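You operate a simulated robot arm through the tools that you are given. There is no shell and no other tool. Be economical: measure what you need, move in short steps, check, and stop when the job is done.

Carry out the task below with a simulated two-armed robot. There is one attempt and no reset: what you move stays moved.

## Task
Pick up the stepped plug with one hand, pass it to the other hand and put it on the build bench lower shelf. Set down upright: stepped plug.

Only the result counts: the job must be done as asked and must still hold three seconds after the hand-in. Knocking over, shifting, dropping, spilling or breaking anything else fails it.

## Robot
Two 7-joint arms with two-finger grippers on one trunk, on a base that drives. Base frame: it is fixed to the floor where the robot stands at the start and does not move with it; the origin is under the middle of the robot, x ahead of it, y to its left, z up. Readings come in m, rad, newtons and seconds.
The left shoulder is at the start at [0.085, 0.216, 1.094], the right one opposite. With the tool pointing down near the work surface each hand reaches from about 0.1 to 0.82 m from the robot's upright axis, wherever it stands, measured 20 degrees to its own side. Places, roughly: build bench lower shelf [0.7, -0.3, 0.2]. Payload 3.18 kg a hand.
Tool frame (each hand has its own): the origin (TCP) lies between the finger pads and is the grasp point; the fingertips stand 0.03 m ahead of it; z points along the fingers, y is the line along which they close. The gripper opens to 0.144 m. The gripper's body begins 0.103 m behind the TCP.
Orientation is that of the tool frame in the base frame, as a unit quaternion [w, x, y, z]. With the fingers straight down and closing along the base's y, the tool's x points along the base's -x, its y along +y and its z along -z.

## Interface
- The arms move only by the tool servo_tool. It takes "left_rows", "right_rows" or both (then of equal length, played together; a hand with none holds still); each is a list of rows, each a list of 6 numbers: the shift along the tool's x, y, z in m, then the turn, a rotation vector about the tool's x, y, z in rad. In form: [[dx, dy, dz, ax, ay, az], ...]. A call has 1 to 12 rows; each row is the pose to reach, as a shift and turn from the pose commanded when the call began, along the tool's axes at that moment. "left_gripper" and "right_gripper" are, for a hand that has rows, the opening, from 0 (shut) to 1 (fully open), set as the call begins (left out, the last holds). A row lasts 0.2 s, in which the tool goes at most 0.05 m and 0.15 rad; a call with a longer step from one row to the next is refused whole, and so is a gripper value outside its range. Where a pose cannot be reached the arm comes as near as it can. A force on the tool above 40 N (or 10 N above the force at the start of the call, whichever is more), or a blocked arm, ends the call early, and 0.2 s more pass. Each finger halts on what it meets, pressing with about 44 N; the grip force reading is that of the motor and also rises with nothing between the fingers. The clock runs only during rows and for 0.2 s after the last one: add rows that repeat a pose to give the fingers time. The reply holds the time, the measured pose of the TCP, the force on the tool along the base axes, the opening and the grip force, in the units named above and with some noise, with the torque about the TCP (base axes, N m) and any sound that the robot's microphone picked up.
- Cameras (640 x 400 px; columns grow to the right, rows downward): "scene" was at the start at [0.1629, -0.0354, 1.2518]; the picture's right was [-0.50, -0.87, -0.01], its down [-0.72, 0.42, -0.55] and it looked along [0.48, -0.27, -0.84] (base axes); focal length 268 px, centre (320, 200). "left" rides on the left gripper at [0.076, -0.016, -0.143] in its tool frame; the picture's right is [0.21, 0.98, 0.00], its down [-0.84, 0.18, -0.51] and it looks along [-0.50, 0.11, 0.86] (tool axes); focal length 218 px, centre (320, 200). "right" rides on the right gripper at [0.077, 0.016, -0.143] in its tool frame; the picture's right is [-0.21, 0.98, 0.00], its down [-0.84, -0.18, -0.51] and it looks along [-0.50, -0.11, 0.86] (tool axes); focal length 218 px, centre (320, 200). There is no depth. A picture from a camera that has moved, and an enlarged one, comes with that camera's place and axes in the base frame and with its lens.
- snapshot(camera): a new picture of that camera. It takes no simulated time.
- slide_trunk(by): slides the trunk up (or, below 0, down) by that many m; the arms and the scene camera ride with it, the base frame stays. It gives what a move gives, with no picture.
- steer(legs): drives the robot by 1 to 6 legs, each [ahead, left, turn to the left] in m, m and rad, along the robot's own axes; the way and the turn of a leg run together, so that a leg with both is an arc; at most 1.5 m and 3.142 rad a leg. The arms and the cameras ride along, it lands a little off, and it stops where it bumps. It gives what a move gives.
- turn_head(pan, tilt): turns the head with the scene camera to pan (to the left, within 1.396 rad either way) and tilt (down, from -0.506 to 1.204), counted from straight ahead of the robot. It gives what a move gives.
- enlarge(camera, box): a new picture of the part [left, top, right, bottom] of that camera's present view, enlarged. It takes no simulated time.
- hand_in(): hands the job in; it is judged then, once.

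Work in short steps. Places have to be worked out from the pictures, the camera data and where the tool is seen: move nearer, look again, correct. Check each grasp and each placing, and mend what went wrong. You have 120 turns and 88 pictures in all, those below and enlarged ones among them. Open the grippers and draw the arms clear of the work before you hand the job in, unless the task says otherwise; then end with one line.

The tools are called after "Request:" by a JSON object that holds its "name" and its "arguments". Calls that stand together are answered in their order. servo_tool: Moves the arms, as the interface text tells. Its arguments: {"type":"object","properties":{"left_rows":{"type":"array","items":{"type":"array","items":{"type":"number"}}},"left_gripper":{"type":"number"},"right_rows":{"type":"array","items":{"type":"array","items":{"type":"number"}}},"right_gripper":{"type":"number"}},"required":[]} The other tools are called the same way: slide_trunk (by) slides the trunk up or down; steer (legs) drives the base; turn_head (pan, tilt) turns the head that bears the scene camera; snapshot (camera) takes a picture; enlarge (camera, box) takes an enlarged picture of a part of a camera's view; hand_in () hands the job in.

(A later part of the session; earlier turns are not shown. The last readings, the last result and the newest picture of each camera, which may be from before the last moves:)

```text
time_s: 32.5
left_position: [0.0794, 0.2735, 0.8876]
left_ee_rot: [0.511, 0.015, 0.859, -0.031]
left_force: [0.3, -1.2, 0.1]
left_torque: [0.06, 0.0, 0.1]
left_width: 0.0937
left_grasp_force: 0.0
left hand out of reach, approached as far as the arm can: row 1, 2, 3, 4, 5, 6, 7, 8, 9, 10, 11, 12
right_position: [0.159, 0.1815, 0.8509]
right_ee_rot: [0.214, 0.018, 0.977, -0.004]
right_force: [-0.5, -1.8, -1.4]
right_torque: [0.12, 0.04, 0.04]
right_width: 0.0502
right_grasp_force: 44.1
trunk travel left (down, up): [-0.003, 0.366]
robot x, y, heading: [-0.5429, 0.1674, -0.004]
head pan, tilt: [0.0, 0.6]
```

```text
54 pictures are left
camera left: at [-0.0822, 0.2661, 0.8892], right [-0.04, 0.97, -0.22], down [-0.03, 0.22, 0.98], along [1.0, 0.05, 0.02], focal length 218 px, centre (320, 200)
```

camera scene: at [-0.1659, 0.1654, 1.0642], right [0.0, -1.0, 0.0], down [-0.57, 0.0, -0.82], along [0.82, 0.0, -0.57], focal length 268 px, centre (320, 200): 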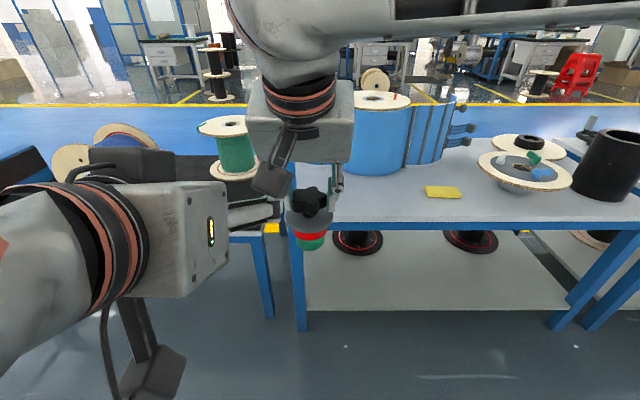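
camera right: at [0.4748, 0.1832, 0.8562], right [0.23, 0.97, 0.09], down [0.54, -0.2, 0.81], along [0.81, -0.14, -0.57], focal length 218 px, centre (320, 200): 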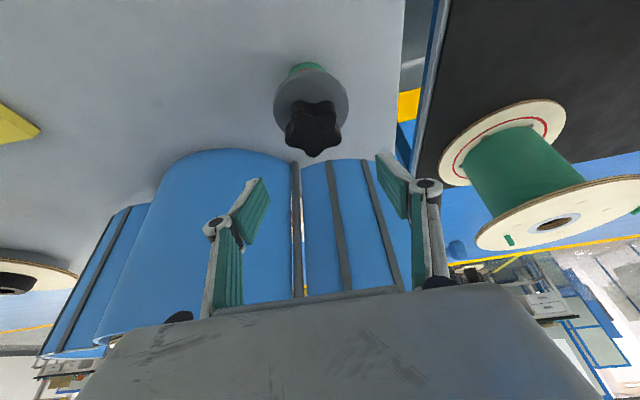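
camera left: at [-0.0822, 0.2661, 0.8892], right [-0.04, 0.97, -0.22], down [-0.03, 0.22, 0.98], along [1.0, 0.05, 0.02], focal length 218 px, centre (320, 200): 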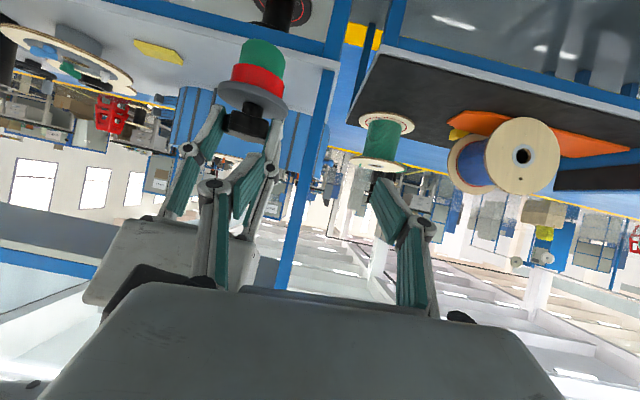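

The left hand couldn't reach level that close to the body and is near the right hand. I move it left first, then forward while levelling it.

Request:
{"name": "servo_tool", "arguments": {"left_rows": [[0, 0.04, 0, 0, 0, 0], [0, 0.08, 0, 0, 0, 0], [0, 0.11, 0, 0, 0, 0], [-0.005, 0.11, 0.03, 0, -0.1, 0], [-0.01, 0.11, 0.06, 0, -0.2, 0], [-0.016, 0.11, 0.09, 0, -0.3, 0], [-0.022, 0.11, 0.12, 0, -0.4, 0], [-0.028, 0.11, 0.156, 0, -0.5, 0], [-0.028, 0.11, 0.156, 0, -0.5, 0]]}}

Request:
{"name": "snapshot", "arguments": {"camera": "scene"}}

```text
time_s: 34.5
left_position: [0.1495, 0.4111, 0.892]
left_ee_rot: [0.541, 0.007, 0.84, -0.036]
left_force: [0.3, 0.6, 0.2]
left_torque: [0.01, 0.01, -0.02]
left_width: 0.0937
left_grasp_force: 0.1
left hand out of reach, approached as far as the arm can: row 1, 2, 3, 4, 5, 6, 7, 8, 9
right_position: [0.1585, 0.1836, 0.8513]
right_ee_rot: [0.215, 0.018, 0.977, -0.004]
right_force: [0.9, 0.5, -1.4]
right_torque: [0.03, 0.02, -0.01]
right_width: 0.0499
right_grasp_force: 44.0
trunk travel left (down, up): [-0.003, 0.366]
robot x, y, heading: [-0.5442, 0.1678, -0.003]
head pan, tilt: [0.0, 0.6]
```

```text
53 pictures are left
camera scene: at [-0.1664, 0.1673, 1.0645], right [0.0, -1.0, 0.0], down [-0.57, 0.0, -0.82], along [0.82, 0.0, -0.57], focal length 268 px, centre (320, 200)
```

scene: 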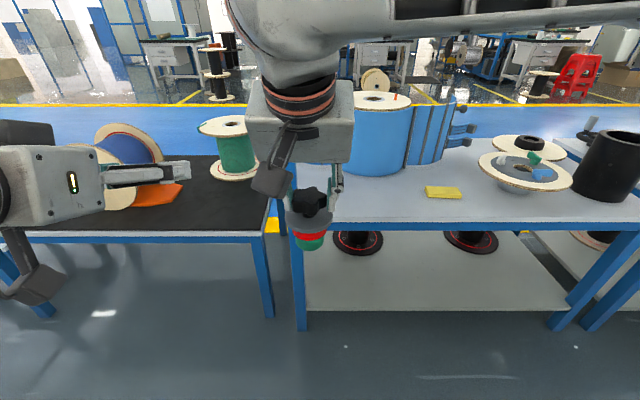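

A wrist limit prevents the left hand from pointing straight ahead level; with the elbow out to the left, pointing diagonally right should be natural. I turn it ~0.9 rad to the right while levelling (later the robot's heading can compensate).

Request:
{"name": "servo_tool", "arguments": {"left_rows": [[0.01, -0.004, -0.0045, 0.074, -0.033, 0.016], [0.0205, -0.008, -0.009, 0.148, -0.066, 0.032], [0.031, -0.0125, -0.0135, 0.2215, -0.0995, 0.048], [0.041, -0.0167, -0.018, 0.295, -0.133, 0.064], [0.051, -0.021, -0.0225, 0.369, -0.166, 0.08], [0.0615, -0.025, -0.027, 0.443, -0.199, 0.096], [0.072, -0.029, -0.0315, 0.517, -0.232, 0.112], [0.082, -0.033, -0.036, 0.591, -0.265, 0.128], [0.092, -0.0375, -0.0405, 0.6645, -0.2985, 0.144], [0.1025, -0.042, -0.045, 0.738, -0.332, 0.16], [0.113, -0.046, -0.05, 0.812, -0.365, 0.176], [0.123, -0.05, -0.054, 0.886, -0.398, 0.192]]}}

Request:
{"name": "snapshot", "arguments": {"camera": "scene"}}

```text
time_s: 37.0
left_position: [0.0482, 0.3623, 0.8039]
left_ee_rot: [0.638, 0.307, 0.619, -0.341]
left_force: [1.7, 0.3, -0.7]
left_torque: [-0.01, 0.01, 0.03]
left_width: 0.0935
left_grasp_force: 0.0
left hand out of reach, approached as far as the arm can: row 1, 2, 3, 4, 5, 6, 7, 8, 9, 10
right_position: [0.1569, 0.1838, 0.8506]
right_ee_rot: [0.216, 0.018, 0.976, -0.003]
right_force: [-0.4, 0.2, -1.1]
right_torque: [0.02, 0.03, -0.04]
right_width: 0.05
right_grasp_force: 44.0
trunk travel left (down, up): [-0.003, 0.366]
robot x, y, heading: [-0.547, 0.1696, -0.002]
head pan, tilt: [0.0, 0.6]
```

```text
52 pictures are left
camera scene: at [-0.1663, 0.1674, 1.0644], right [0.0, -1.0, 0.0], down [-0.57, 0.0, -0.82], along [0.82, 0.0, -0.57], focal length 268 px, centre (320, 200)
```

scene: 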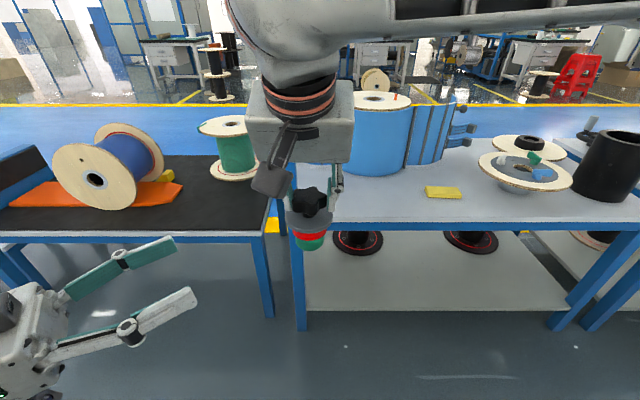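

The level diagonal pose works. Before committing to the handover I test that this orientation reaches down to shelf height (z≈0.25), here in free space.

Request:
{"name": "servo_tool", "arguments": {"left_rows": [[0.045, 0, 0, 0, 0, 0], [0.09, 0, 0, 0, 0, 0], [0.135, 0, 0, 0, 0, 0], [0.18, 0, 0, 0, 0, 0], [0.225, 0, 0, 0, 0, 0], [0.27, 0, 0, 0, 0, 0], [0.315, 0, 0, 0, 0, 0], [0.36, 0, 0, 0, 0, 0], [0.405, 0, 0, 0, 0, 0], [0.45, 0, 0, 0, 0, 0], [0.495, 0, 0, 0, 0, 0], [0.54, 0, 0, 0, 0, 0]]}}

Request:
{"name": "turn_head", "arguments": {"pan": 0.5, "tilt": 1.0}}

Request:
{"name": "snapshot", "arguments": {"camera": "scene"}}

```text
time_s: 39.6
left_position: [0.0495, 0.3342, 0.2694]
left_ee_rot: [0.638, 0.308, 0.618, -0.341]
left_force: [-6.5, 14.2, -5.3]
left_torque: [-0.37, -0.32, -0.39]
left_width: 0.0938
left_grasp_force: 0.7
right_position: [0.1576, 0.1793, 0.8521]
right_ee_rot: [0.215, 0.019, 0.976, -0.003]
right_force: [-0.3, -1.9, -0.9]
right_torque: [0.24, 0.06, 0.07]
right_width: 0.0499
right_grasp_force: 44.4
trunk travel left (down, up): [-0.003, 0.366]
robot x, y, heading: [-0.5476, 0.1666, -0.003]
head pan, tilt: [0.0, 0.6]
```

```text
time_s: 40.6
left_position: [0.0507, 0.324, 0.2732]
left_ee_rot: [0.644, 0.304, 0.61, -0.348]
left_force: [-0.2, 0.8, -0.4]
left_torque: [-0.01, -0.01, -0.01]
left_width: 0.0934
left_grasp_force: 0.1
right_position: [0.1578, 0.1834, 0.8496]
right_ee_rot: [0.214, 0.017, 0.977, -0.004]
right_force: [-0.4, -0.7, -1.5]
right_torque: [0.02, 0.0, 0.0]
right_width: 0.0498
right_grasp_force: 44.6
trunk travel left (down, up): [-0.003, 0.366]
robot x, y, heading: [-0.5429, 0.1671, 0.003]
head pan, tilt: [0.499, 1.0]
```

```text
51 pictures are left
camera scene: at [-0.1936, 0.2007, 1.0325], right [0.48, -0.88, 0.0], down [-0.74, -0.4, -0.54], along [0.47, 0.26, -0.84], focal length 268 px, centre (320, 200)
```

scene: 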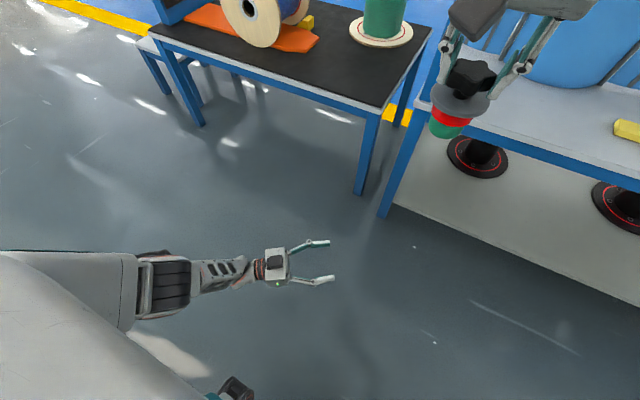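

It reaches low easily. I test whether, low down, it can also point straighter ahead (yaw by +0.5), which would make placing simpler.

Request:
{"name": "servo_tool", "arguments": {"left_rows": [[0, 0, 0.015, -0.1, 0, 0], [0, 0, 0.03, -0.2, 0, 0], [0, 0, 0.045, -0.3, 0, 0], [0, 0, 0.06, -0.4, 0, 0], [0, 0, 0.08, -0.5, 0, 0], [0, 0, 0.08, -0.5, 0, 0]]}}

```text
time_s: 42.0
left_position: [0.0966, 0.2702, 0.268]
left_ee_rot: [0.694, 0.14, 0.684, -0.176]
left_force: [1.7, 0.0, 0.2]
left_torque: [-0.02, -0.05, 0.02]
left_width: 0.0937
left_grasp_force: 0.0
right_position: [0.1559, 0.1848, 0.8514]
right_ee_rot: [0.215, 0.017, 0.976, -0.005]
right_force: [-0.3, -0.3, -2.0]
right_torque: [-0.02, 0.02, -0.01]
right_width: 0.05
right_grasp_force: 43.9
trunk travel left (down, up): [-0.003, 0.366]
robot x, y, heading: [-0.5469, 0.1693, -0.004]
head pan, tilt: [0.499, 1.0]
```

Low down it can point nearly ahead — good for placing. Now back up to the handover: raise the left hand, levelled and yawed 0.9, to a pre-grasp 0.13 m short of the plug's red band.

Request:
{"name": "servo_tool", "arguments": {"left_rows": [[-0.044, -0.0014, -0.0005, 0.037, 0.003, 0.003], [-0.088, -0.0028, -0.001, 0.075, 0.006, 0.007], [-0.132, -0.0042, -0.0015, 0.112, 0.009, 0.01], [-0.176, -0.0057, -0.002, 0.15, 0.012, 0.013], [-0.22, -0.007, -0.0025, 0.187, 0.015, 0.017], [-0.264, -0.0085, -0.003, 0.2245, 0.0175, 0.02], [-0.307, -0.01, -0.0035, 0.262, 0.02, 0.023], [-0.351, -0.0113, -0.004, 0.299, 0.023, 0.027], [-0.395, -0.0127, -0.0045, 0.337, 0.026, 0.03], [-0.439, -0.014, -0.005, 0.374, 0.029, 0.033], [-0.483, -0.0156, -0.0055, 0.411, 0.032, 0.037], [-0.527, -0.017, -0.006, 0.449, 0.035, 0.04]]}}

Request:
{"name": "turn_head", "arguments": {"pan": 0.0, "tilt": 0.6}}

Request:
{"name": "snapshot", "arguments": {"camera": "scene"}}

Request:
{"name": "snapshot", "arguments": {"camera": "left"}}

```text
time_s: 44.6
left_position: [0.0811, 0.2837, 0.7991]
left_ee_rot: [0.637, 0.307, 0.637, -0.308]
left_force: [0.8, -0.7, 0.1]
left_torque: [-0.01, -0.01, 0.01]
left_width: 0.0938
left_grasp_force: 0.0
right_position: [0.1578, 0.1835, 0.8508]
right_ee_rot: [0.215, 0.018, 0.976, -0.004]
right_force: [-0.6, 0.0, -2.5]
right_torque: [0.01, -0.01, -0.02]
right_width: 0.0498
right_grasp_force: 44.1
trunk travel left (down, up): [-0.003, 0.366]
robot x, y, heading: [-0.5447, 0.1688, 0.004]
head pan, tilt: [0.499, 1.0]
```

```text
time_s: 45.5
left_position: [0.0821, 0.2825, 0.7982]
left_ee_rot: [0.637, 0.307, 0.637, -0.308]
left_force: [-0.7, -0.1, -0.6]
left_torque: [0.02, 0.0, 0.02]
left_width: 0.0933
left_grasp_force: 0.0
right_position: [0.1574, 0.1849, 0.8509]
right_ee_rot: [0.215, 0.018, 0.977, -0.004]
right_force: [-1.0, -1.0, -1.7]
right_torque: [0.03, -0.01, 0.03]
right_width: 0.0495
right_grasp_force: 43.8
trunk travel left (down, up): [-0.003, 0.366]
robot x, y, heading: [-0.546, 0.1704, -0.002]
head pan, tilt: [0.0, 0.6]
```

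```text
50 pictures are left
camera scene: at [-0.1664, 0.1675, 1.0644], right [0.0, -1.0, 0.0], down [-0.57, 0.0, -0.82], along [0.82, 0.0, -0.57], focal length 268 px, centre (320, 200)
```

scene: 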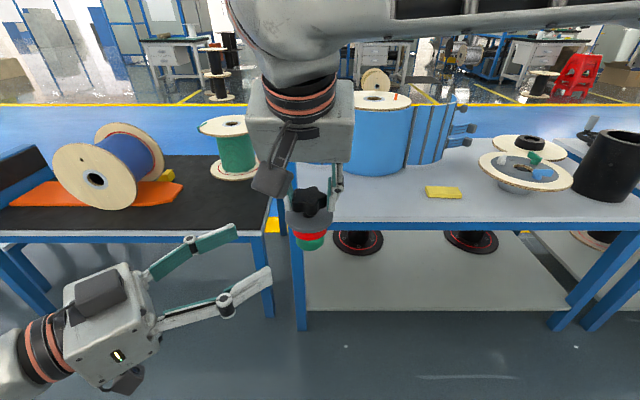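

```text
49 pictures are left
camera left: at [-0.0192, 0.385, 0.7206], right [0.77, 0.61, -0.21], down [-0.17, 0.51, 0.84], along [0.62, -0.61, 0.5], focal length 218 px, centre (320, 200)
```

left: 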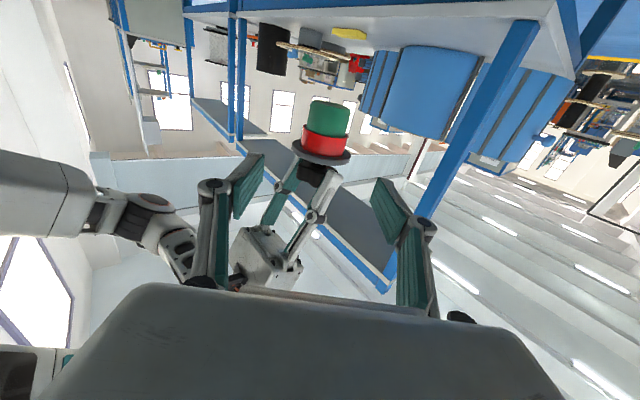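

Left hand is level as planned, and the red band projects exactly where expected. I advance 0.09 m and check the height against the flange.

Request:
{"name": "servo_tool", "arguments": {"left_rows": [[0.005, 0.0026, 0.03, 0, 0, 0], [0.005, 0.0026, 0.06, 0, 0, 0], [0.005, 0.0026, 0.085, 0, 0, 0], [0.005, 0.0026, 0.085, 0, 0, 0]]}}

Request:
{"name": "enlarge", "arguments": {"camera": "left", "box": [190, 60, 450, 260]}}

Request:
{"name": "enlarge", "arguments": {"camera": "scene", "box": [200, 150, 380, 290]}}

```text
time_s: 46.5
left_position: [0.1369, 0.2176, 0.7907]
left_ee_rot: [0.637, 0.307, 0.637, -0.308]
left_force: [0.2, -0.1, -0.2]
left_torque: [-0.01, 0.01, 0.03]
left_width: 0.0933
left_grasp_force: 0.1
right_position: [0.1563, 0.1844, 0.85]
right_ee_rot: [0.215, 0.018, 0.976, -0.004]
right_force: [0.3, 0.8, -1.9]
right_torque: [0.0, 0.04, 0.0]
right_width: 0.0496
right_grasp_force: 44.1
trunk travel left (down, up): [-0.003, 0.366]
robot x, y, heading: [-0.5425, 0.1712, 0.001]
head pan, tilt: [0.0, 0.6]
```

```text
2.00 times, centred on (320, 160) of left
camera zoom: at [0.0352, 0.3188, 0.714], right [0.77, 0.61, -0.21], down [-0.17, 0.51, 0.84], along [0.62, -0.61, 0.5], focal length 436 px, centre (320, 280)
```

zoom: 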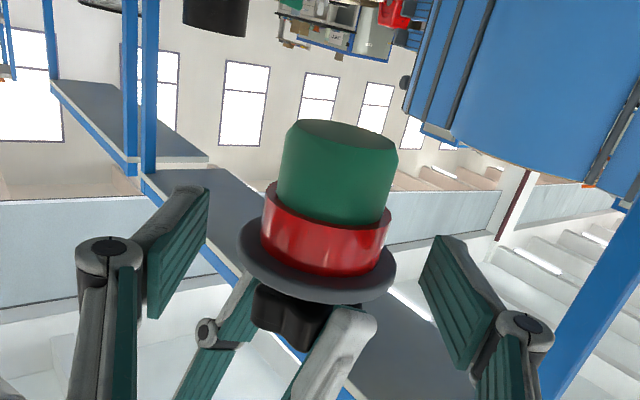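

```text
2.86 times, centred on (290, 220) of scene
camera zoom: at [-0.1664, 0.1674, 1.0645], right [0.0, -1.0, 0.0], down [-0.57, 0.0, -0.82], along [0.82, 0.0, -0.57], focal length 765 px, centre (406, 143)
```

zoom: 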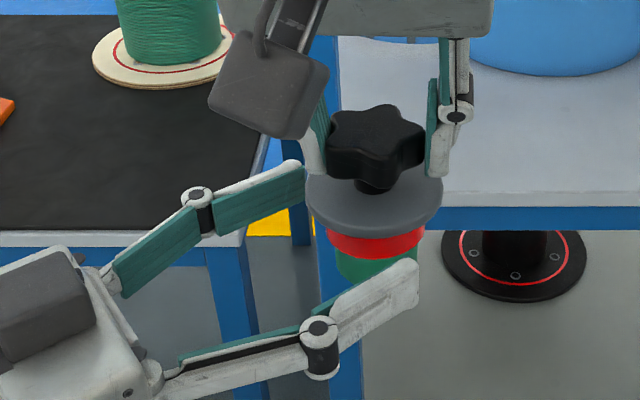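

Fingers are aligned with the red band, slightly close to the flange; I lower 4 mm and advance the last 43 mm.

Request:
{"name": "servo_tool", "arguments": {"left_rows": [[0.004, 0.001, 0.0, 0, 0, 0], [0.004, 0.001, 0.015, 0, 0, 0], [0.004, 0.001, 0.03, 0, 0, 0], [0.004, 0.001, 0.043, 0, 0, 0], [0.004, 0.001, 0.043, 0, 0, 0]]}}

Request:
{"name": "enlarge", "arguments": {"camera": "left", "box": [190, 60, 450, 260]}}

Request:
{"name": "enlarge", "arguments": {"camera": "scene", "box": [200, 150, 380, 290]}}

```text
time_s: 47.7
left_position: [0.1635, 0.1847, 0.7875]
left_ee_rot: [0.637, 0.308, 0.636, -0.308]
left_force: [-0.4, -0.3, -0.1]
left_torque: [-0.02, 0.0, 0.02]
left_width: 0.0936
left_grasp_force: 0.0
right_position: [0.1572, 0.1836, 0.8488]
right_ee_rot: [0.215, 0.018, 0.976, -0.004]
right_force: [0.2, 0.6, -1.6]
right_torque: [0.02, 0.01, -0.04]
right_width: 0.0499
right_grasp_force: 44.4
trunk travel left (down, up): [-0.003, 0.366]
robot x, y, heading: [-0.5465, 0.1659, 0.001]
head pan, tilt: [0.0, 0.6]
```

```text
2.00 times, centred on (320, 160) of left
camera zoom: at [0.0641, 0.2861, 0.7098], right [0.77, 0.61, -0.21], down [-0.17, 0.51, 0.84], along [0.62, -0.61, 0.5], focal length 436 px, centre (320, 280)
```

zoom: 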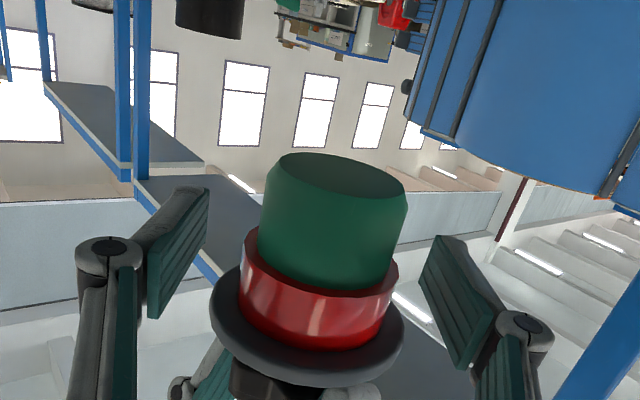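

```text
2.86 times, centred on (290, 220) of scene
camera zoom: at [-0.1664, 0.1674, 1.0645], right [0.0, -1.0, 0.0], down [-0.57, 0.0, -0.82], along [0.82, 0.0, -0.57], focal length 765 px, centre (406, 143)
```

zoom: 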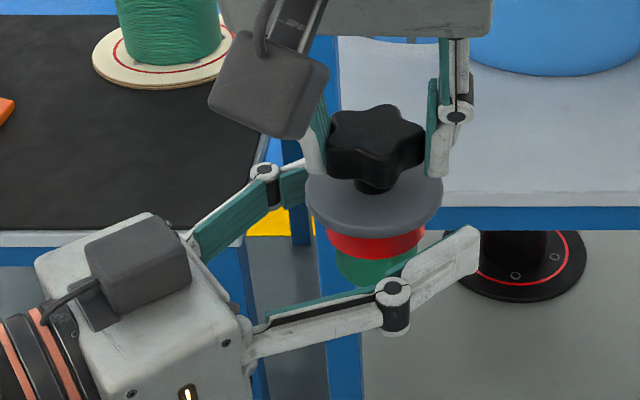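

Red band sits within the pads just under the flange. Closing the left gripper while the right still holds.

Request:
{"name": "servo_tool", "arguments": {"left_rows": [[0, 0, 0, 0, 0, 0], [0, 0, 0, 0, 0, 0], [0, 0, 0, 0, 0, 0], [0, 0, 0, 0, 0, 0]], "left_gripper": 0}}

Request:
{"name": "enlarge", "arguments": {"camera": "left", "box": [190, 60, 450, 260]}}

```text
time_s: 48.7
left_position: [0.1646, 0.1844, 0.7865]
left_ee_rot: [0.636, 0.308, 0.636, -0.309]
left_force: [-2.0, -0.3, 1.2]
left_torque: [-0.02, 0.02, -0.35]
left_width: 0.0543
left_grasp_force: 43.6
right_position: [0.1561, 0.1834, 0.8499]
right_ee_rot: [0.215, 0.017, 0.976, -0.004]
right_force: [1.4, -0.3, -0.4]
right_torque: [0.02, -0.1, 0.35]
right_width: 0.0497
right_grasp_force: 43.9
trunk travel left (down, up): [-0.003, 0.366]
robot x, y, heading: [-0.5446, 0.1717, -0.0]
head pan, tilt: [0.0, 0.6]
```

```text
2.00 times, centred on (320, 160) of left
camera zoom: at [0.0638, 0.286, 0.7098], right [0.77, 0.61, -0.21], down [-0.17, 0.51, 0.84], along [0.62, -0.61, 0.5], focal length 436 px, centre (320, 280)
```

zoom: 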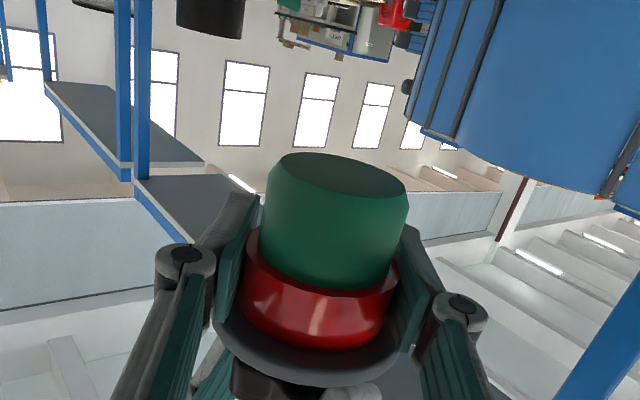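

Left holds the red band (54 mm, 44 N). Open the right gripper, then lift it straight up off the knob.

Request:
{"name": "servo_tool", "arguments": {"right_rows": [[0, 0, 0, 0, 0, 0], [0, 0, 0, 0, 0, 0], [0, 0, 0, 0, 0, 0], [-0.0084, 0, -0.0182, 0, 0, 0], [-0.021, 0, -0.0454, 0, 0, 0], [-0.0336, 0, -0.0726, 0, 0, 0], [-0.05, 0, -0.109, 0, 0, 0]], "right_gripper": 0.65}}

Request:
{"name": "snapshot", "arguments": {"camera": "scene"}}

Request:
{"name": "enlarge", "arguments": {"camera": "left", "box": [190, 60, 450, 260]}}

```text
time_s: 50.3
left_position: [0.1647, 0.1852, 0.7872]
left_ee_rot: [0.637, 0.308, 0.636, -0.309]
left_force: [-0.4, -0.6, 0.8]
left_torque: [0.01, 0.01, 0.0]
left_width: 0.0543
left_grasp_force: 44.1
right_position: [0.1581, 0.1837, 0.9713]
right_ee_rot: [0.215, 0.019, 0.976, -0.004]
right_force: [-0.3, -0.2, -0.7]
right_torque: [0.03, -0.03, -0.01]
right_width: 0.0936
right_grasp_force: 0.0
trunk travel left (down, up): [-0.003, 0.366]
robot x, y, heading: [-0.5402, 0.1679, 0.001]
head pan, tilt: [0.0, 0.6]
```

```text
43 pictures are left
camera scene: at [-0.1667, 0.1674, 1.0647], right [0.0, -1.0, 0.0], down [-0.56, 0.0, -0.83], along [0.83, 0.0, -0.56], focal length 268 px, centre (320, 200)
```

scene: 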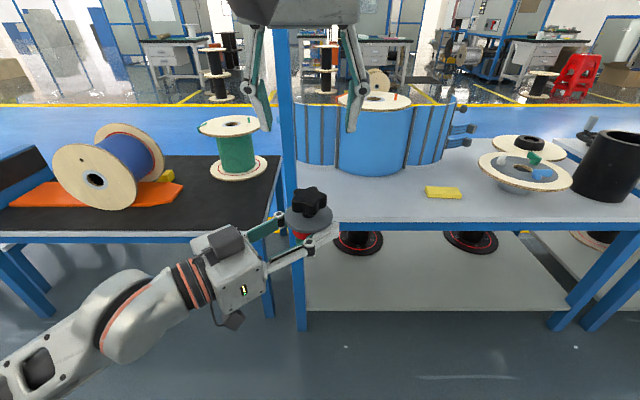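

```text
2.00 times, centred on (320, 160) of left
camera zoom: at [0.0638, 0.2862, 0.7102], right [0.77, 0.61, -0.21], down [-0.17, 0.51, 0.84], along [0.62, -0.61, 0.5], focal length 436 px, centre (320, 280)
```

zoom: 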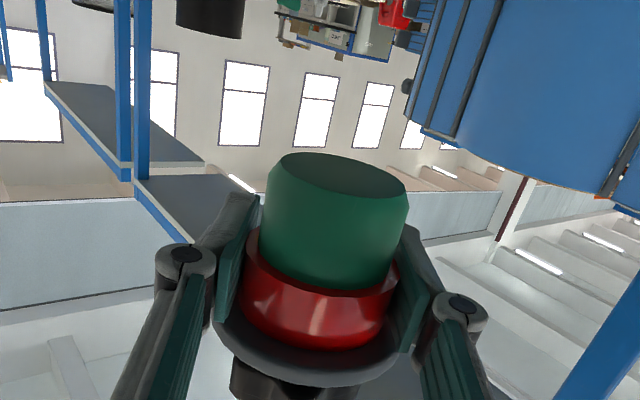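

Handover succeeded; the plug didn't move. I park the right arm back near the body on its own side.

Request:
{"name": "servo_tool", "arguments": {"right_rows": [[0.01, -0.035, 0, 0, 0, 0], [0.03, -0.07, -0.01, 0, 0, 0], [0.06, -0.1, -0.02, 0, 0, 0], [0.09, -0.13, -0.03, 0, 0, 0], [0.12, -0.16, -0.03, 0, 0, 0], [0.155, -0.19, -0.03, 0, 0, 0], [0.19, -0.22, -0.02, 0, 0, 0], [0.225, -0.25, -0.01, 0, 0, 0], [0.26, -0.28, 0, 0, 0, 0], [0.295, -0.31, 0.01, 0, 0, 0], [0.33, -0.31, 0.02, 0, 0, 0], [0.362, -0.31, 0.02, 0, 0, 0]]}}

```text
time_s: 52.9
left_position: [0.1652, 0.1847, 0.7868]
left_ee_rot: [0.637, 0.307, 0.637, -0.309]
left_force: [0.1, 1.4, 0.5]
left_torque: [0.01, 0.0, -0.04]
left_width: 0.0542
left_grasp_force: 44.3
right_position: [-0.0618, -0.1102, 0.8967]
right_ee_rot: [0.213, 0.019, 0.977, -0.005]
right_force: [0.2, -0.3, -0.2]
right_torque: [-0.03, 0.02, 0.02]
right_width: 0.0937
right_grasp_force: 0.0
right hand out of reach, approached as far as the arm can: row 9, 10, 11, 12
trunk travel left (down, up): [-0.003, 0.366]
robot x, y, heading: [-0.5478, 0.1687, 0.0]
head pan, tilt: [0.0, 0.6]
```

Right arm is parked. Now I lower the left hand with the plug to z≈0.30 while yawing it toward straight ahead.

Request:
{"name": "servo_tool", "arguments": {"left_rows": [[0.0406, -0.001, -0.0076, 0, 0, 0], [0.0812, -0.002, -0.015, 0, 0, 0], [0.122, -0.003, -0.023, 0, 0, 0], [0.162, -0.004, -0.03, 0, 0, 0], [0.203, -0.004, -0.038, 0, 0, 0], [0.2435, -0.005, -0.046, -0.05, 0, 0], [0.284, -0.006, -0.053, -0.12, 0, 0], [0.325, -0.007, -0.061, -0.2, 0, 0], [0.365, -0.008, -0.068, -0.28, 0, 0], [0.406, -0.009, -0.076, -0.36, 0, 0], [0.4465, -0.01, -0.084, -0.43, 0, 0], [0.487, -0.0105, -0.0913, -0.5, 0, 0]]}}

Request:
{"name": "turn_head", "arguments": {"pan": 0.1, "tilt": 0.85}}

Request:
{"name": "snapshot", "arguments": {"camera": "scene"}}

Request:
{"name": "snapshot", "arguments": {"camera": "left"}}

```text
time_s: 55.7
left_position: [0.1093, 0.2988, 0.2892]
left_ee_rot: [0.692, 0.162, 0.694, -0.111]
left_force: [-0.8, 0.5, -0.8]
left_torque: [-0.04, -0.03, 0.0]
left_width: 0.0541
left_grasp_force: 44.0
left hand out of reach, approached as far as the arm can: row 10
right_position: [-0.0599, -0.1116, 0.8915]
right_ee_rot: [0.209, 0.017, 0.978, -0.004]
right_force: [0.9, 0.1, -1.1]
right_torque: [0.02, 0.05, 0.03]
right_width: 0.0936
right_grasp_force: 0.0
trunk travel left (down, up): [-0.003, 0.366]
robot x, y, heading: [-0.5405, 0.1682, -0.002]
head pan, tilt: [0.0, 0.6]
stopped in row 12 (left hand): the arm was blocked; the commanded pose is now the measured one
```

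```text
time_s: 56.5
left_position: [0.1095, 0.299, 0.2919]
left_ee_rot: [0.693, 0.162, 0.693, -0.113]
left_force: [-0.2, 0.0, 0.5]
left_torque: [0.02, -0.01, 0.04]
left_width: 0.054
left_grasp_force: 44.3
right_position: [-0.0595, -0.1085, 0.8967]
right_ee_rot: [0.212, 0.017, 0.977, -0.005]
right_force: [0.6, 0.5, -0.1]
right_torque: [-0.01, 0.05, 0.03]
right_width: 0.0939
right_grasp_force: 0.1
trunk travel left (down, up): [-0.003, 0.366]
robot x, y, heading: [-0.544, 0.169, -0.003]
head pan, tilt: [0.099, 0.85]
```

```text
41 pictures are left
camera scene: at [-0.1757, 0.1771, 1.0429], right [0.1, -1.0, 0.0], down [-0.75, -0.08, -0.66], along [0.66, 0.06, -0.75], focal length 268 px, centre (320, 200)
```

scene: 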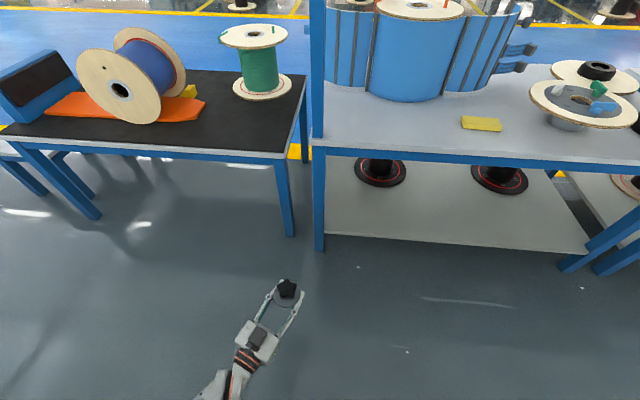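

```text
40 pictures are left
camera left: at [-0.0279, 0.3422, 0.216], right [0.37, 0.92, -0.14], down [-0.41, 0.3, 0.86], along [0.83, -0.26, 0.49], focal length 218 px, centre (320, 200)
```

left: 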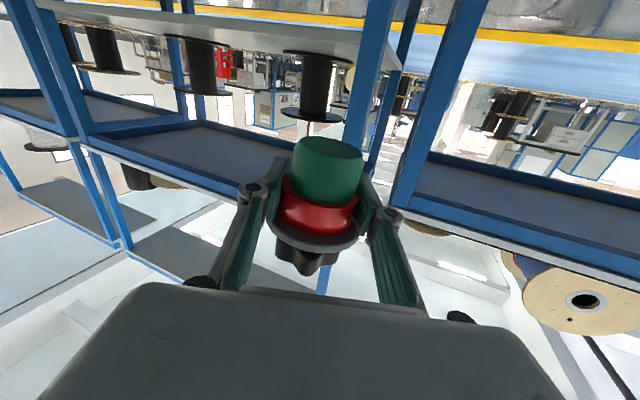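

Slightly blocked, leaving the hand rolled ~4°. I correct: a bit forward, yaw back 0.1, roll −0.068 to level the plug.

Request:
{"name": "servo_tool", "arguments": {"left_rows": [[0, 0, 0.01, 0.03, 0, -0.02], [0, 0, 0.02, 0.06, 0, -0.04], [0, 0, 0.03, 0.1, 0.013, -0.068], [0, 0, 0.04, 0.1, 0.013, -0.068], [0, 0, 0.04, 0.1, 0.013, -0.068]]}}

```text
time_s: 57.7
left_position: [0.1468, 0.2799, 0.2929]
left_ee_rot: [0.677, 0.173, 0.695, -0.17]
left_force: [-0.5, -0.1, 0.0]
left_torque: [0.01, -0.02, 0.01]
left_width: 0.0541
left_grasp_force: 44.8
right_position: [-0.0607, -0.1111, 0.8975]
right_ee_rot: [0.213, 0.018, 0.977, -0.004]
right_force: [-0.1, -0.6, -0.7]
right_torque: [0.03, 0.0, -0.01]
right_width: 0.0937
right_grasp_force: 0.1
trunk travel left (down, up): [-0.003, 0.366]
robot x, y, heading: [-0.5429, 0.1667, -0.001]
head pan, tilt: [0.099, 0.85]
```

Level now (roll ≈0, pitch −1.5°). I drive right 0.45 m and forward 0.2 m, stopping short of the bench to look.

Request:
{"name": "steer", "arguments": {"legs": [[0, -0.45, 0], [0.2, 0, 0]]}}

Request:
{"name": "servo_tool", "arguments": {"left_rows": [[0, 0, 0, 0, -0.026, 0], [0, 0, 0, 0, -0.026, 0]]}}

Request:
{"name": "snapshot", "arguments": {"camera": "scene"}}

Request:
{"name": "snapshot", "arguments": {"camera": "left"}}

```text
time_s: 63.3
left_position: [0.3477, -0.1653, 0.2955]
left_ee_rot: [0.676, 0.174, 0.695, -0.17]
left_force: [-0.2, -0.8, 0.1]
left_torque: [0.02, 0.0, -0.01]
left_width: 0.0539
left_grasp_force: 44.4
right_position: [0.1372, -0.5546, 0.8973]
right_ee_rot: [0.214, 0.02, 0.977, -0.005]
right_force: [0.8, 0.2, 0.7]
right_torque: [-0.01, 0.0, 0.03]
right_width: 0.0933
right_grasp_force: 0.0
trunk travel left (down, up): [-0.003, 0.366]
robot x, y, heading: [-0.3476, -0.2715, -0.006]
head pan, tilt: [0.099, 0.85]
```

```text
time_s: 63.9
left_position: [0.3462, -0.1645, 0.2949]
left_ee_rot: [0.686, 0.171, 0.686, -0.174]
left_force: [0.0, -0.5, -0.6]
left_torque: [0.0, 0.01, -0.03]
left_width: 0.0541
left_grasp_force: 44.3
right_position: [0.1375, -0.5534, 0.8968]
right_ee_rot: [0.214, 0.02, 0.977, -0.005]
right_force: [0.0, 0.4, -0.3]
right_torque: [-0.01, -0.01, 0.0]
right_width: 0.0934
right_grasp_force: 0.0
trunk travel left (down, up): [-0.003, 0.366]
robot x, y, heading: [-0.3462, -0.273, -0.006]
head pan, tilt: [0.099, 0.85]
```

```text
39 pictures are left
camera scene: at [0.0224, -0.2678, 1.0436], right [0.1, -1.0, 0.0], down [-0.75, -0.07, -0.66], along [0.66, 0.06, -0.75], focal length 268 px, centre (320, 200)
```

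scene: 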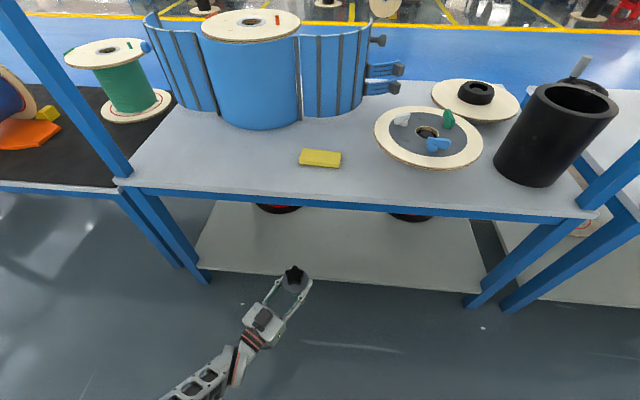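

```text
38 pictures are left
camera left: at [0.2137, -0.1119, 0.2181], right [0.46, 0.86, -0.21], down [-0.36, 0.4, 0.84], along [0.81, -0.31, 0.5], focal length 218 px, centre (320, 200)
```

left: 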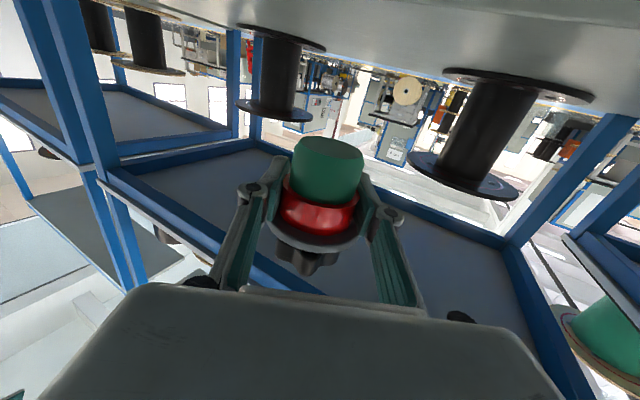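

Shelf front edge is at x≈0.412, shelf z≈0.195, and the path is clear. I drive forward 0.13 m so that the plug is about 65 mm inside the edge.

Request:
{"name": "steer", "arguments": {"legs": [[0.13, 0, 0]]}}

Request:
{"name": "turn_head", "arguments": {"pan": 0.2, "tilt": 1.1}}

Request:
{"name": "snapshot", "arguments": {"camera": "scene"}}

Request:
{"name": "snapshot", "arguments": {"camera": "left"}}

```text
time_s: 65.2
left_position: [0.4764, -0.167, 0.2945]
left_ee_rot: [0.685, 0.172, 0.686, -0.174]
left_force: [-0.8, 0.6, -0.8]
left_torque: [-0.02, 0.0, 0.0]
left_width: 0.0539
left_grasp_force: 43.9
right_position: [0.2653, -0.5539, 0.8976]
right_ee_rot: [0.213, 0.021, 0.977, -0.006]
right_force: [-0.5, 0.5, 0.6]
right_torque: [0.05, 0.01, -0.02]
right_width: 0.0935
right_grasp_force: 0.2
trunk travel left (down, up): [-0.003, 0.366]
robot x, y, heading: [-0.2166, -0.2722, -0.004]
head pan, tilt: [0.099, 0.85]
```

```text
time_s: 65.9
left_position: [0.4757, -0.1657, 0.2947]
left_ee_rot: [0.686, 0.172, 0.686, -0.173]
left_force: [-0.4, 0.2, 0.1]
left_torque: [0.01, 0.03, 0.01]
left_width: 0.054
left_grasp_force: 43.8
right_position: [0.2652, -0.5539, 0.8967]
right_ee_rot: [0.213, 0.02, 0.977, -0.004]
right_force: [-0.6, -0.6, 0.3]
right_torque: [0.02, 0.02, 0.01]
right_width: 0.0936
right_grasp_force: 0.1
trunk travel left (down, up): [-0.003, 0.366]
robot x, y, heading: [-0.2186, -0.2742, -0.006]
head pan, tilt: [0.201, 1.1]
```

```text
37 pictures are left
camera scene: at [0.1355, -0.2636, 1.0259], right [0.2, -0.98, 0.0], down [-0.87, -0.17, -0.45], along [0.45, 0.09, -0.89], focal length 268 px, centre (320, 200)
```

scene: 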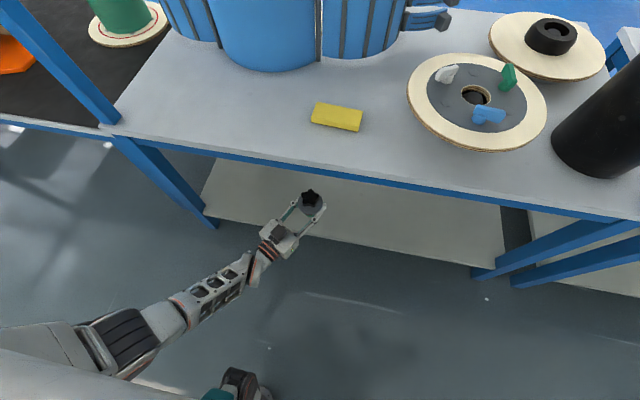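

```text
36 pictures are left
camera left: at [0.3426, -0.1127, 0.218], right [0.46, 0.86, -0.21], down [-0.36, 0.4, 0.84], along [0.81, -0.31, 0.5], focal length 218 px, centre (320, 200)
```

left: 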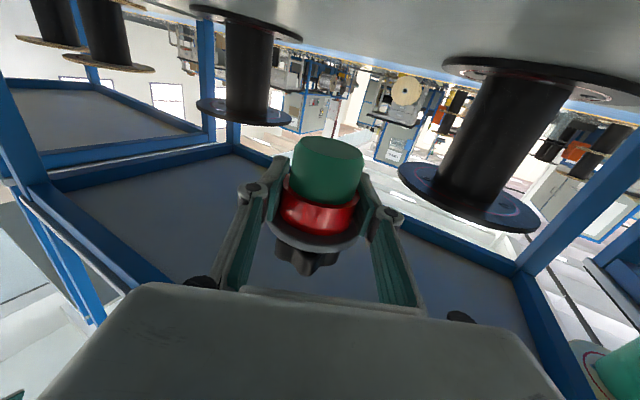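

I enlarge the shelf edge near the hand to fix the edge position precisely.

Request:
{"name": "enlarge", "arguments": {"camera": "scene", "box": [230, 170, 390, 270]}}

```text
4.00 times, centred on (310, 220) of scene
camera zoom: at [0.1355, -0.2636, 1.0259], right [0.2, -0.98, 0.0], down [-0.87, -0.17, -0.45], along [0.45, 0.09, -0.89], focal length 1071 px, centre (360, 120)
```

zoom: 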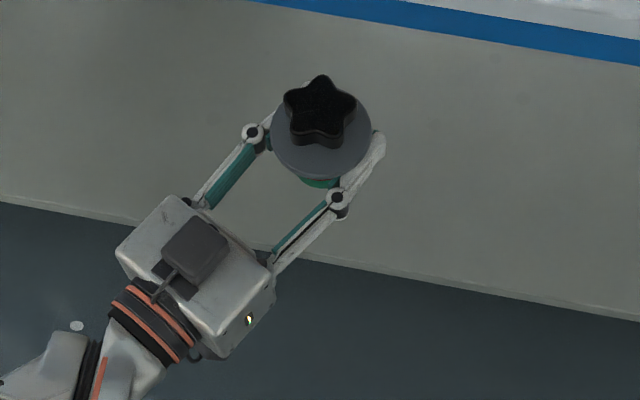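

Edge is at x≈0.426, so I go 20 mm further in and descend to z≈0.245, just above expected contact.

Request:
{"name": "servo_tool", "arguments": {"left_rows": [[0, 0.0095, 0.0176, 0, 0, 0], [0.015, 0.0095, 0.0176, 0, 0, 0], [0.032, 0.0095, 0.0176, 0, 0, 0], [0.049, 0.0095, 0.0176, 0, 0, 0], [0.049, 0.0095, 0.0176, 0, 0, 0]]}}

Request:
{"name": "enlarge", "arguments": {"camera": "left", "box": [200, 0, 460, 200]}}

```text
time_s: 67.1
left_position: [0.4893, -0.1686, 0.2683]
left_ee_rot: [0.686, 0.172, 0.686, -0.173]
left_force: [-0.1, -0.1, 0.8]
left_torque: [-0.03, -0.01, -0.02]
left_width: 0.0543
left_grasp_force: 43.7
left hand out of reach, approached as far as the arm can: row 3, 4, 5
right_position: [0.2645, -0.554, 0.8963]
right_ee_rot: [0.215, 0.019, 0.976, -0.004]
right_force: [0.5, 0.2, -0.1]
right_torque: [-0.01, -0.01, 0.01]
right_width: 0.0937
right_grasp_force: 0.0
trunk travel left (down, up): [-0.003, 0.366]
robot x, y, heading: [-0.2169, -0.2725, -0.005]
head pan, tilt: [0.201, 1.1]
```

```text
2.00 times, centred on (330, 100) of left
camera zoom: at [0.3555, -0.1161, 0.1912], right [0.46, 0.86, -0.21], down [-0.36, 0.4, 0.84], along [0.81, -0.31, 0.5], focal length 436 px, centre (300, 400)
```

zoom: 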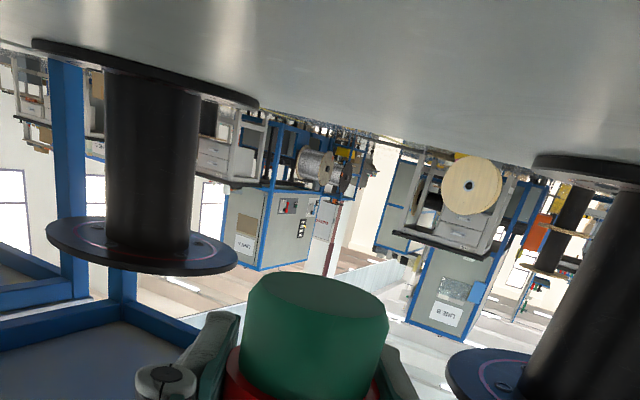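

The arm is at full stretch here. I pull the arm back 0.1 (and up a bit) and bring the robot 0.1 m closer instead.

Request:
{"name": "servo_tool", "arguments": {"left_rows": [[-0.015, 0, 0, 0, 0, 0], [-0.03, -0.012, -0.022, 0, 0, 0], [-0.03, -0.024, -0.044, 0, 0, 0], [-0.03, -0.036, -0.066, 0, 0, 0], [-0.03, -0.0474, -0.088, 0, 0, 0]]}}

Request:
{"name": "steer", "arguments": {"legs": [[0.11, 0, 0]]}}

Request:
{"name": "snapshot", "arguments": {"camera": "scene"}}

```text
time_s: 68.3
left_position: [0.3895, -0.1703, 0.299]
left_ee_rot: [0.686, 0.172, 0.686, -0.173]
left_force: [1.0, 0.5, -0.6]
left_torque: [0.02, 0.0, -0.01]
left_width: 0.0541
left_grasp_force: 43.8
right_position: [0.2651, -0.5548, 0.8975]
right_ee_rot: [0.213, 0.019, 0.977, -0.003]
right_force: [0.4, 0.0, 0.0]
right_torque: [0.0, -0.02, 0.0]
right_width: 0.0936
right_grasp_force: 0.0
trunk travel left (down, up): [-0.003, 0.366]
robot x, y, heading: [-0.2136, -0.2745, -0.002]
head pan, tilt: [0.201, 1.1]
```

```text
time_s: 69.5
left_position: [0.4995, -0.1692, 0.2986]
left_ee_rot: [0.686, 0.171, 0.686, -0.173]
left_force: [0.9, 0.3, 0.5]
left_torque: [0.03, -0.02, 0.0]
left_width: 0.0541
left_grasp_force: 44.2
right_position: [0.3756, -0.5539, 0.8963]
right_ee_rot: [0.214, 0.019, 0.977, -0.005]
right_force: [0.9, 0.9, 0.2]
right_torque: [0.0, 0.01, 0.01]
right_width: 0.0934
right_grasp_force: 0.1
trunk travel left (down, up): [-0.003, 0.366]
robot x, y, heading: [-0.1048, -0.2782, -0.002]
head pan, tilt: [0.201, 1.1]
```

```text
33 pictures are left
camera scene: at [0.2452, -0.2634, 1.0258], right [0.2, -0.98, 0.0], down [-0.87, -0.18, -0.45], along [0.44, 0.09, -0.89], focal length 268 px, centre (320, 200)
```

scene: 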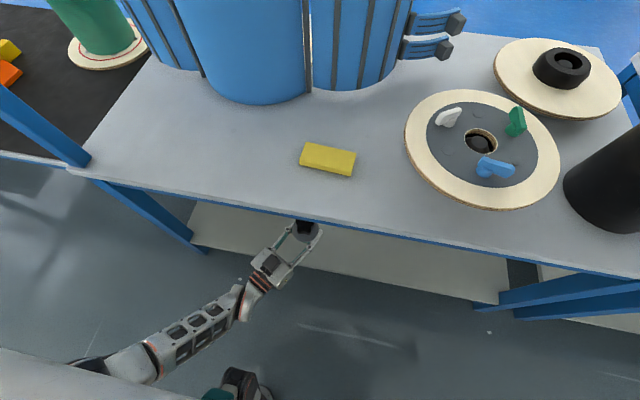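

Now at (0.50, −0.17, 0.30) with the arm less stretched. Descend to z≈0.245.

Request:
{"name": "servo_tool", "arguments": {"left_rows": [[0.018, 0, 0, 0, 0, 0], [0.036, 0, 0, 0, 0, 0], [0.053, 0, 0, 0, 0, 0], [0.053, 0, 0, 0, 0, 0]]}}

Request:
{"name": "enlarge", "arguments": {"camera": "scene", "box": [220, 190, 380, 290]}}

Request:
{"name": "enlarge", "arguments": {"camera": "left", "box": [200, 0, 460, 200]}}

```text
time_s: 70.5
left_position: [0.4944, -0.1536, 0.2403]
left_ee_rot: [0.684, 0.175, 0.689, -0.167]
left_force: [0.0, -0.5, 0.2]
left_torque: [0.01, -0.02, 0.02]
left_width: 0.0539
left_grasp_force: 44.6
right_position: [0.3709, -0.5494, 0.9019]
right_ee_rot: [0.216, 0.019, 0.976, -0.008]
right_force: [-0.4, -0.4, -0.6]
right_torque: [0.01, 0.01, 0.0]
right_width: 0.0935
right_grasp_force: 0.1
trunk travel left (down, up): [-0.003, 0.366]
robot x, y, heading: [-0.1058, -0.2721, -0.006]
head pan, tilt: [0.201, 1.1]
```

```text
4.00 times, centred on (300, 240) of scene
camera zoom: at [0.2404, -0.2576, 1.0274], right [0.2, -0.98, 0.01], down [-0.87, -0.18, -0.46], along [0.45, 0.08, -0.89], focal length 1071 px, centre (400, 40)
```

zoom: 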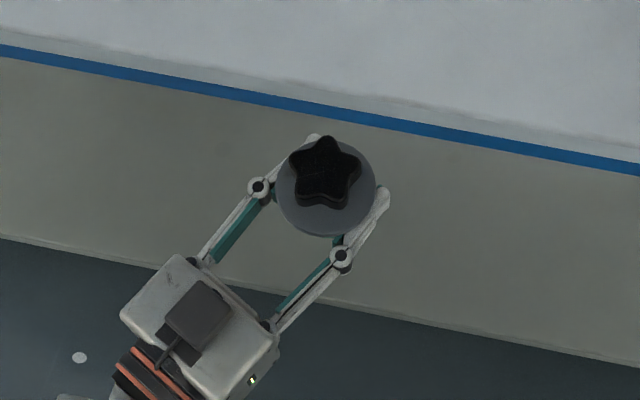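

```text
2.00 times, centred on (330, 100) of left
camera zoom: at [0.3605, -0.1007, 0.165], right [0.46, 0.86, -0.2], down [-0.36, 0.39, 0.85], along [0.81, -0.32, 0.49], focal length 436 px, centre (300, 400)
```

zoom: 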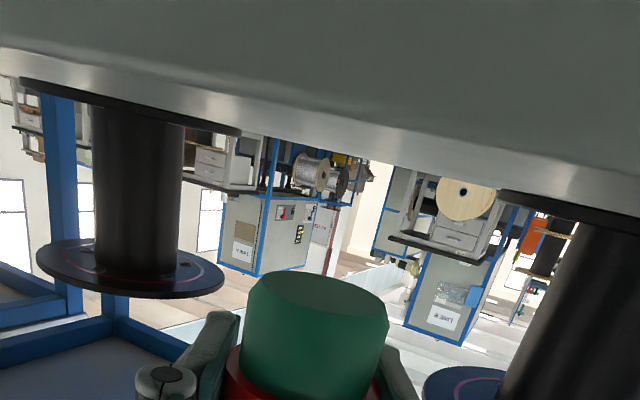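

Close above the shelf now (TCP z 0.240). I continue down in small steps, watching the force.

Request:
{"name": "servo_tool", "arguments": {"left_rows": [[0.003, 0, 0, 0, 0, 0], [0.006, 0, 0, 0, 0, 0], [0.006, 0, 0, 0, 0, 0]]}}

```text
time_s: 71.5
left_position: [0.4867, -0.1272, 0.2216]
left_ee_rot: [0.674, 0.186, 0.698, -0.154]
left_force: [-0.5, -0.5, 0.0]
left_torque: [-0.01, 0.0, 0.02]
left_width: 0.0541
left_grasp_force: 44.0
right_position: [0.3744, -0.5521, 0.8985]
right_ee_rot: [0.213, 0.019, 0.977, -0.006]
right_force: [-0.7, -0.4, -0.3]
right_torque: [-0.02, -0.01, -0.01]
right_width: 0.0937
right_grasp_force: 0.0
trunk travel left (down, up): [-0.003, 0.366]
robot x, y, heading: [-0.1056, -0.2753, -0.002]
head pan, tilt: [0.201, 1.1]
stopped in row 3 (left hand): the arm was blocked; the commanded pose is now the measured one
```

The arm deviated sideways and was reported blocked, with no force at the tool – probably elbow/forearm contacting the robot's own body. I look at it.

Request:
{"name": "snapshot", "arguments": {"camera": "scene"}}

Request:
{"name": "turn_head", "arguments": {"pan": 0.8, "tilt": 1.2}}

Request:
{"name": "snapshot", "arguments": {"camera": "scene"}}

Request:
{"name": "snapshot", "arguments": {"camera": "left"}}

```text
30 pictures are left
camera scene: at [0.2436, -0.2615, 1.0264], right [0.2, -0.98, 0.0], down [-0.87, -0.18, -0.45], along [0.45, 0.09, -0.89], focal length 268 px, centre (320, 200)
```

scene: 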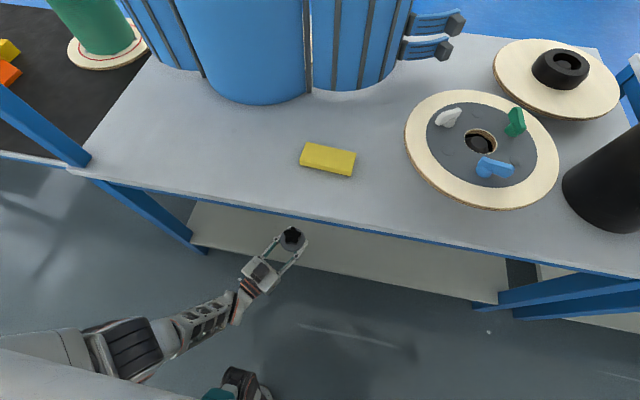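

```text
time_s: 72.5
left_position: [0.4856, -0.129, 0.2229]
left_ee_rot: [0.675, 0.186, 0.697, -0.154]
left_force: [-1.3, 0.0, 0.4]
left_torque: [-0.02, -0.03, 0.0]
left_width: 0.0536
left_grasp_force: 44.3
right_position: [0.3733, -0.5516, 0.9]
right_ee_rot: [0.215, 0.018, 0.977, -0.006]
right_force: [-0.4, -0.4, 0.3]
right_torque: [0.01, -0.01, 0.0]
right_width: 0.0937
right_grasp_force: 0.1
trunk travel left (down, up): [-0.003, 0.366]
robot x, y, heading: [-0.1035, -0.2696, -0.01]
head pan, tilt: [0.799, 1.201]
```

```text
29 pictures are left
camera scene: at [0.2202, -0.2321, 1.0204], right [0.71, -0.7, 0.0], down [-0.65, -0.67, -0.36], along [0.26, 0.26, -0.93], focal length 268 px, centre (320, 200)
```

scene: 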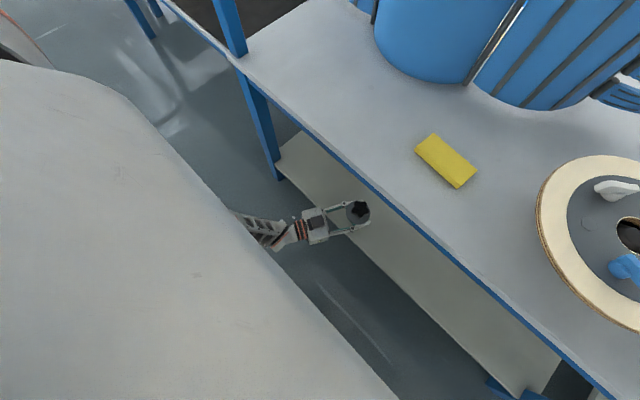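

```text
28 pictures are left
camera left: at [0.3525, -0.0727, 0.1513], right [0.45, 0.87, -0.17], down [-0.35, 0.35, 0.87], along [0.82, -0.33, 0.46], focal length 218 px, centre (320, 200)
```

left: 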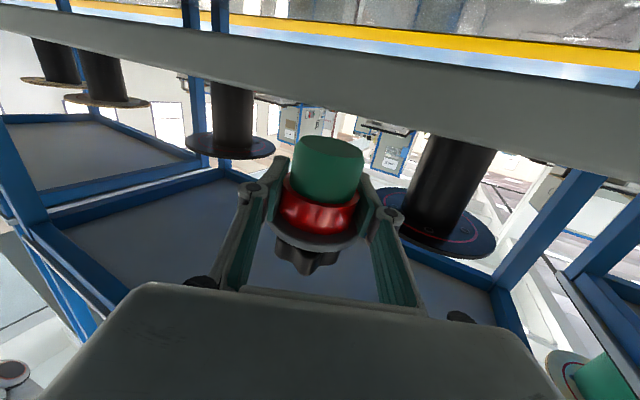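

Re-triangulating with the left camera low: the shelf top is really at z≈0.157 (edge x≈0.435), and with a level hand the arm is at its full reach at this height. A grip pitched ~15° nose-down would solve it, so I'll back out and regrip in mid-air using the right hand. First raise and back off.

Request:
{"name": "servo_tool", "arguments": {"left_rows": [[-0.02, 0, 0, 0, 0, 0], [-0.045, 0, 0, 0, 0, 0], [-0.07, 0, 0, 0, 0, 0]]}}

Request:
{"name": "steer", "arguments": {"legs": [[-0.42, 0, 0]]}}

Request:
{"name": "turn_head", "arguments": {"pan": 0.0, "tilt": 0.7}}

```text
time_s: 73.3
left_position: [0.4895, -0.138, 0.295]
left_ee_rot: [0.676, 0.186, 0.696, -0.157]
left_force: [-0.2, 0.5, -1.2]
left_torque: [0.01, -0.02, 0.01]
left_width: 0.0538
left_grasp_force: 43.9
right_position: [0.3746, -0.5544, 0.8974]
right_ee_rot: [0.214, 0.02, 0.977, -0.004]
right_force: [0.5, -0.3, 0.0]
right_torque: [0.01, 0.0, 0.0]
right_width: 0.0937
right_grasp_force: 0.0
trunk travel left (down, up): [-0.003, 0.366]
robot x, y, heading: [-0.1042, -0.2723, -0.006]
head pan, tilt: [0.799, 1.201]
```

```text
time_s: 75.9
left_position: [0.0778, -0.1386, 0.2939]
left_ee_rot: [0.676, 0.184, 0.696, -0.157]
left_force: [-0.2, -0.3, -0.6]
left_torque: [-0.01, -0.03, 0.02]
left_width: 0.054
left_grasp_force: 43.6
right_position: [-0.0379, -0.5539, 0.898]
right_ee_rot: [0.214, 0.021, 0.977, -0.005]
right_force: [-0.2, -0.4, -0.3]
right_torque: [0.01, 0.02, 0.01]
right_width: 0.0935
right_grasp_force: 0.0
trunk travel left (down, up): [-0.003, 0.366]
robot x, y, heading: [-0.5171, -0.2703, -0.007]
head pan, tilt: [0.799, 1.201]
```

```text
time_s: 77.0
left_position: [0.0771, -0.1371, 0.294]
left_ee_rot: [0.676, 0.185, 0.696, -0.157]
left_force: [0.1, 0.2, 1.4]
left_torque: [0.02, 0.02, -0.04]
left_width: 0.0539
left_grasp_force: 43.8
right_position: [-0.0373, -0.5539, 0.8962]
right_ee_rot: [0.214, 0.021, 0.977, -0.005]
right_force: [0.6, -0.1, 0.2]
right_torque: [-0.03, 0.06, -0.01]
right_width: 0.0936
right_grasp_force: 0.0
trunk travel left (down, up): [-0.003, 0.366]
robot x, y, heading: [-0.5204, -0.2722, -0.005]
head pan, tilt: [0.0, 0.7]
```

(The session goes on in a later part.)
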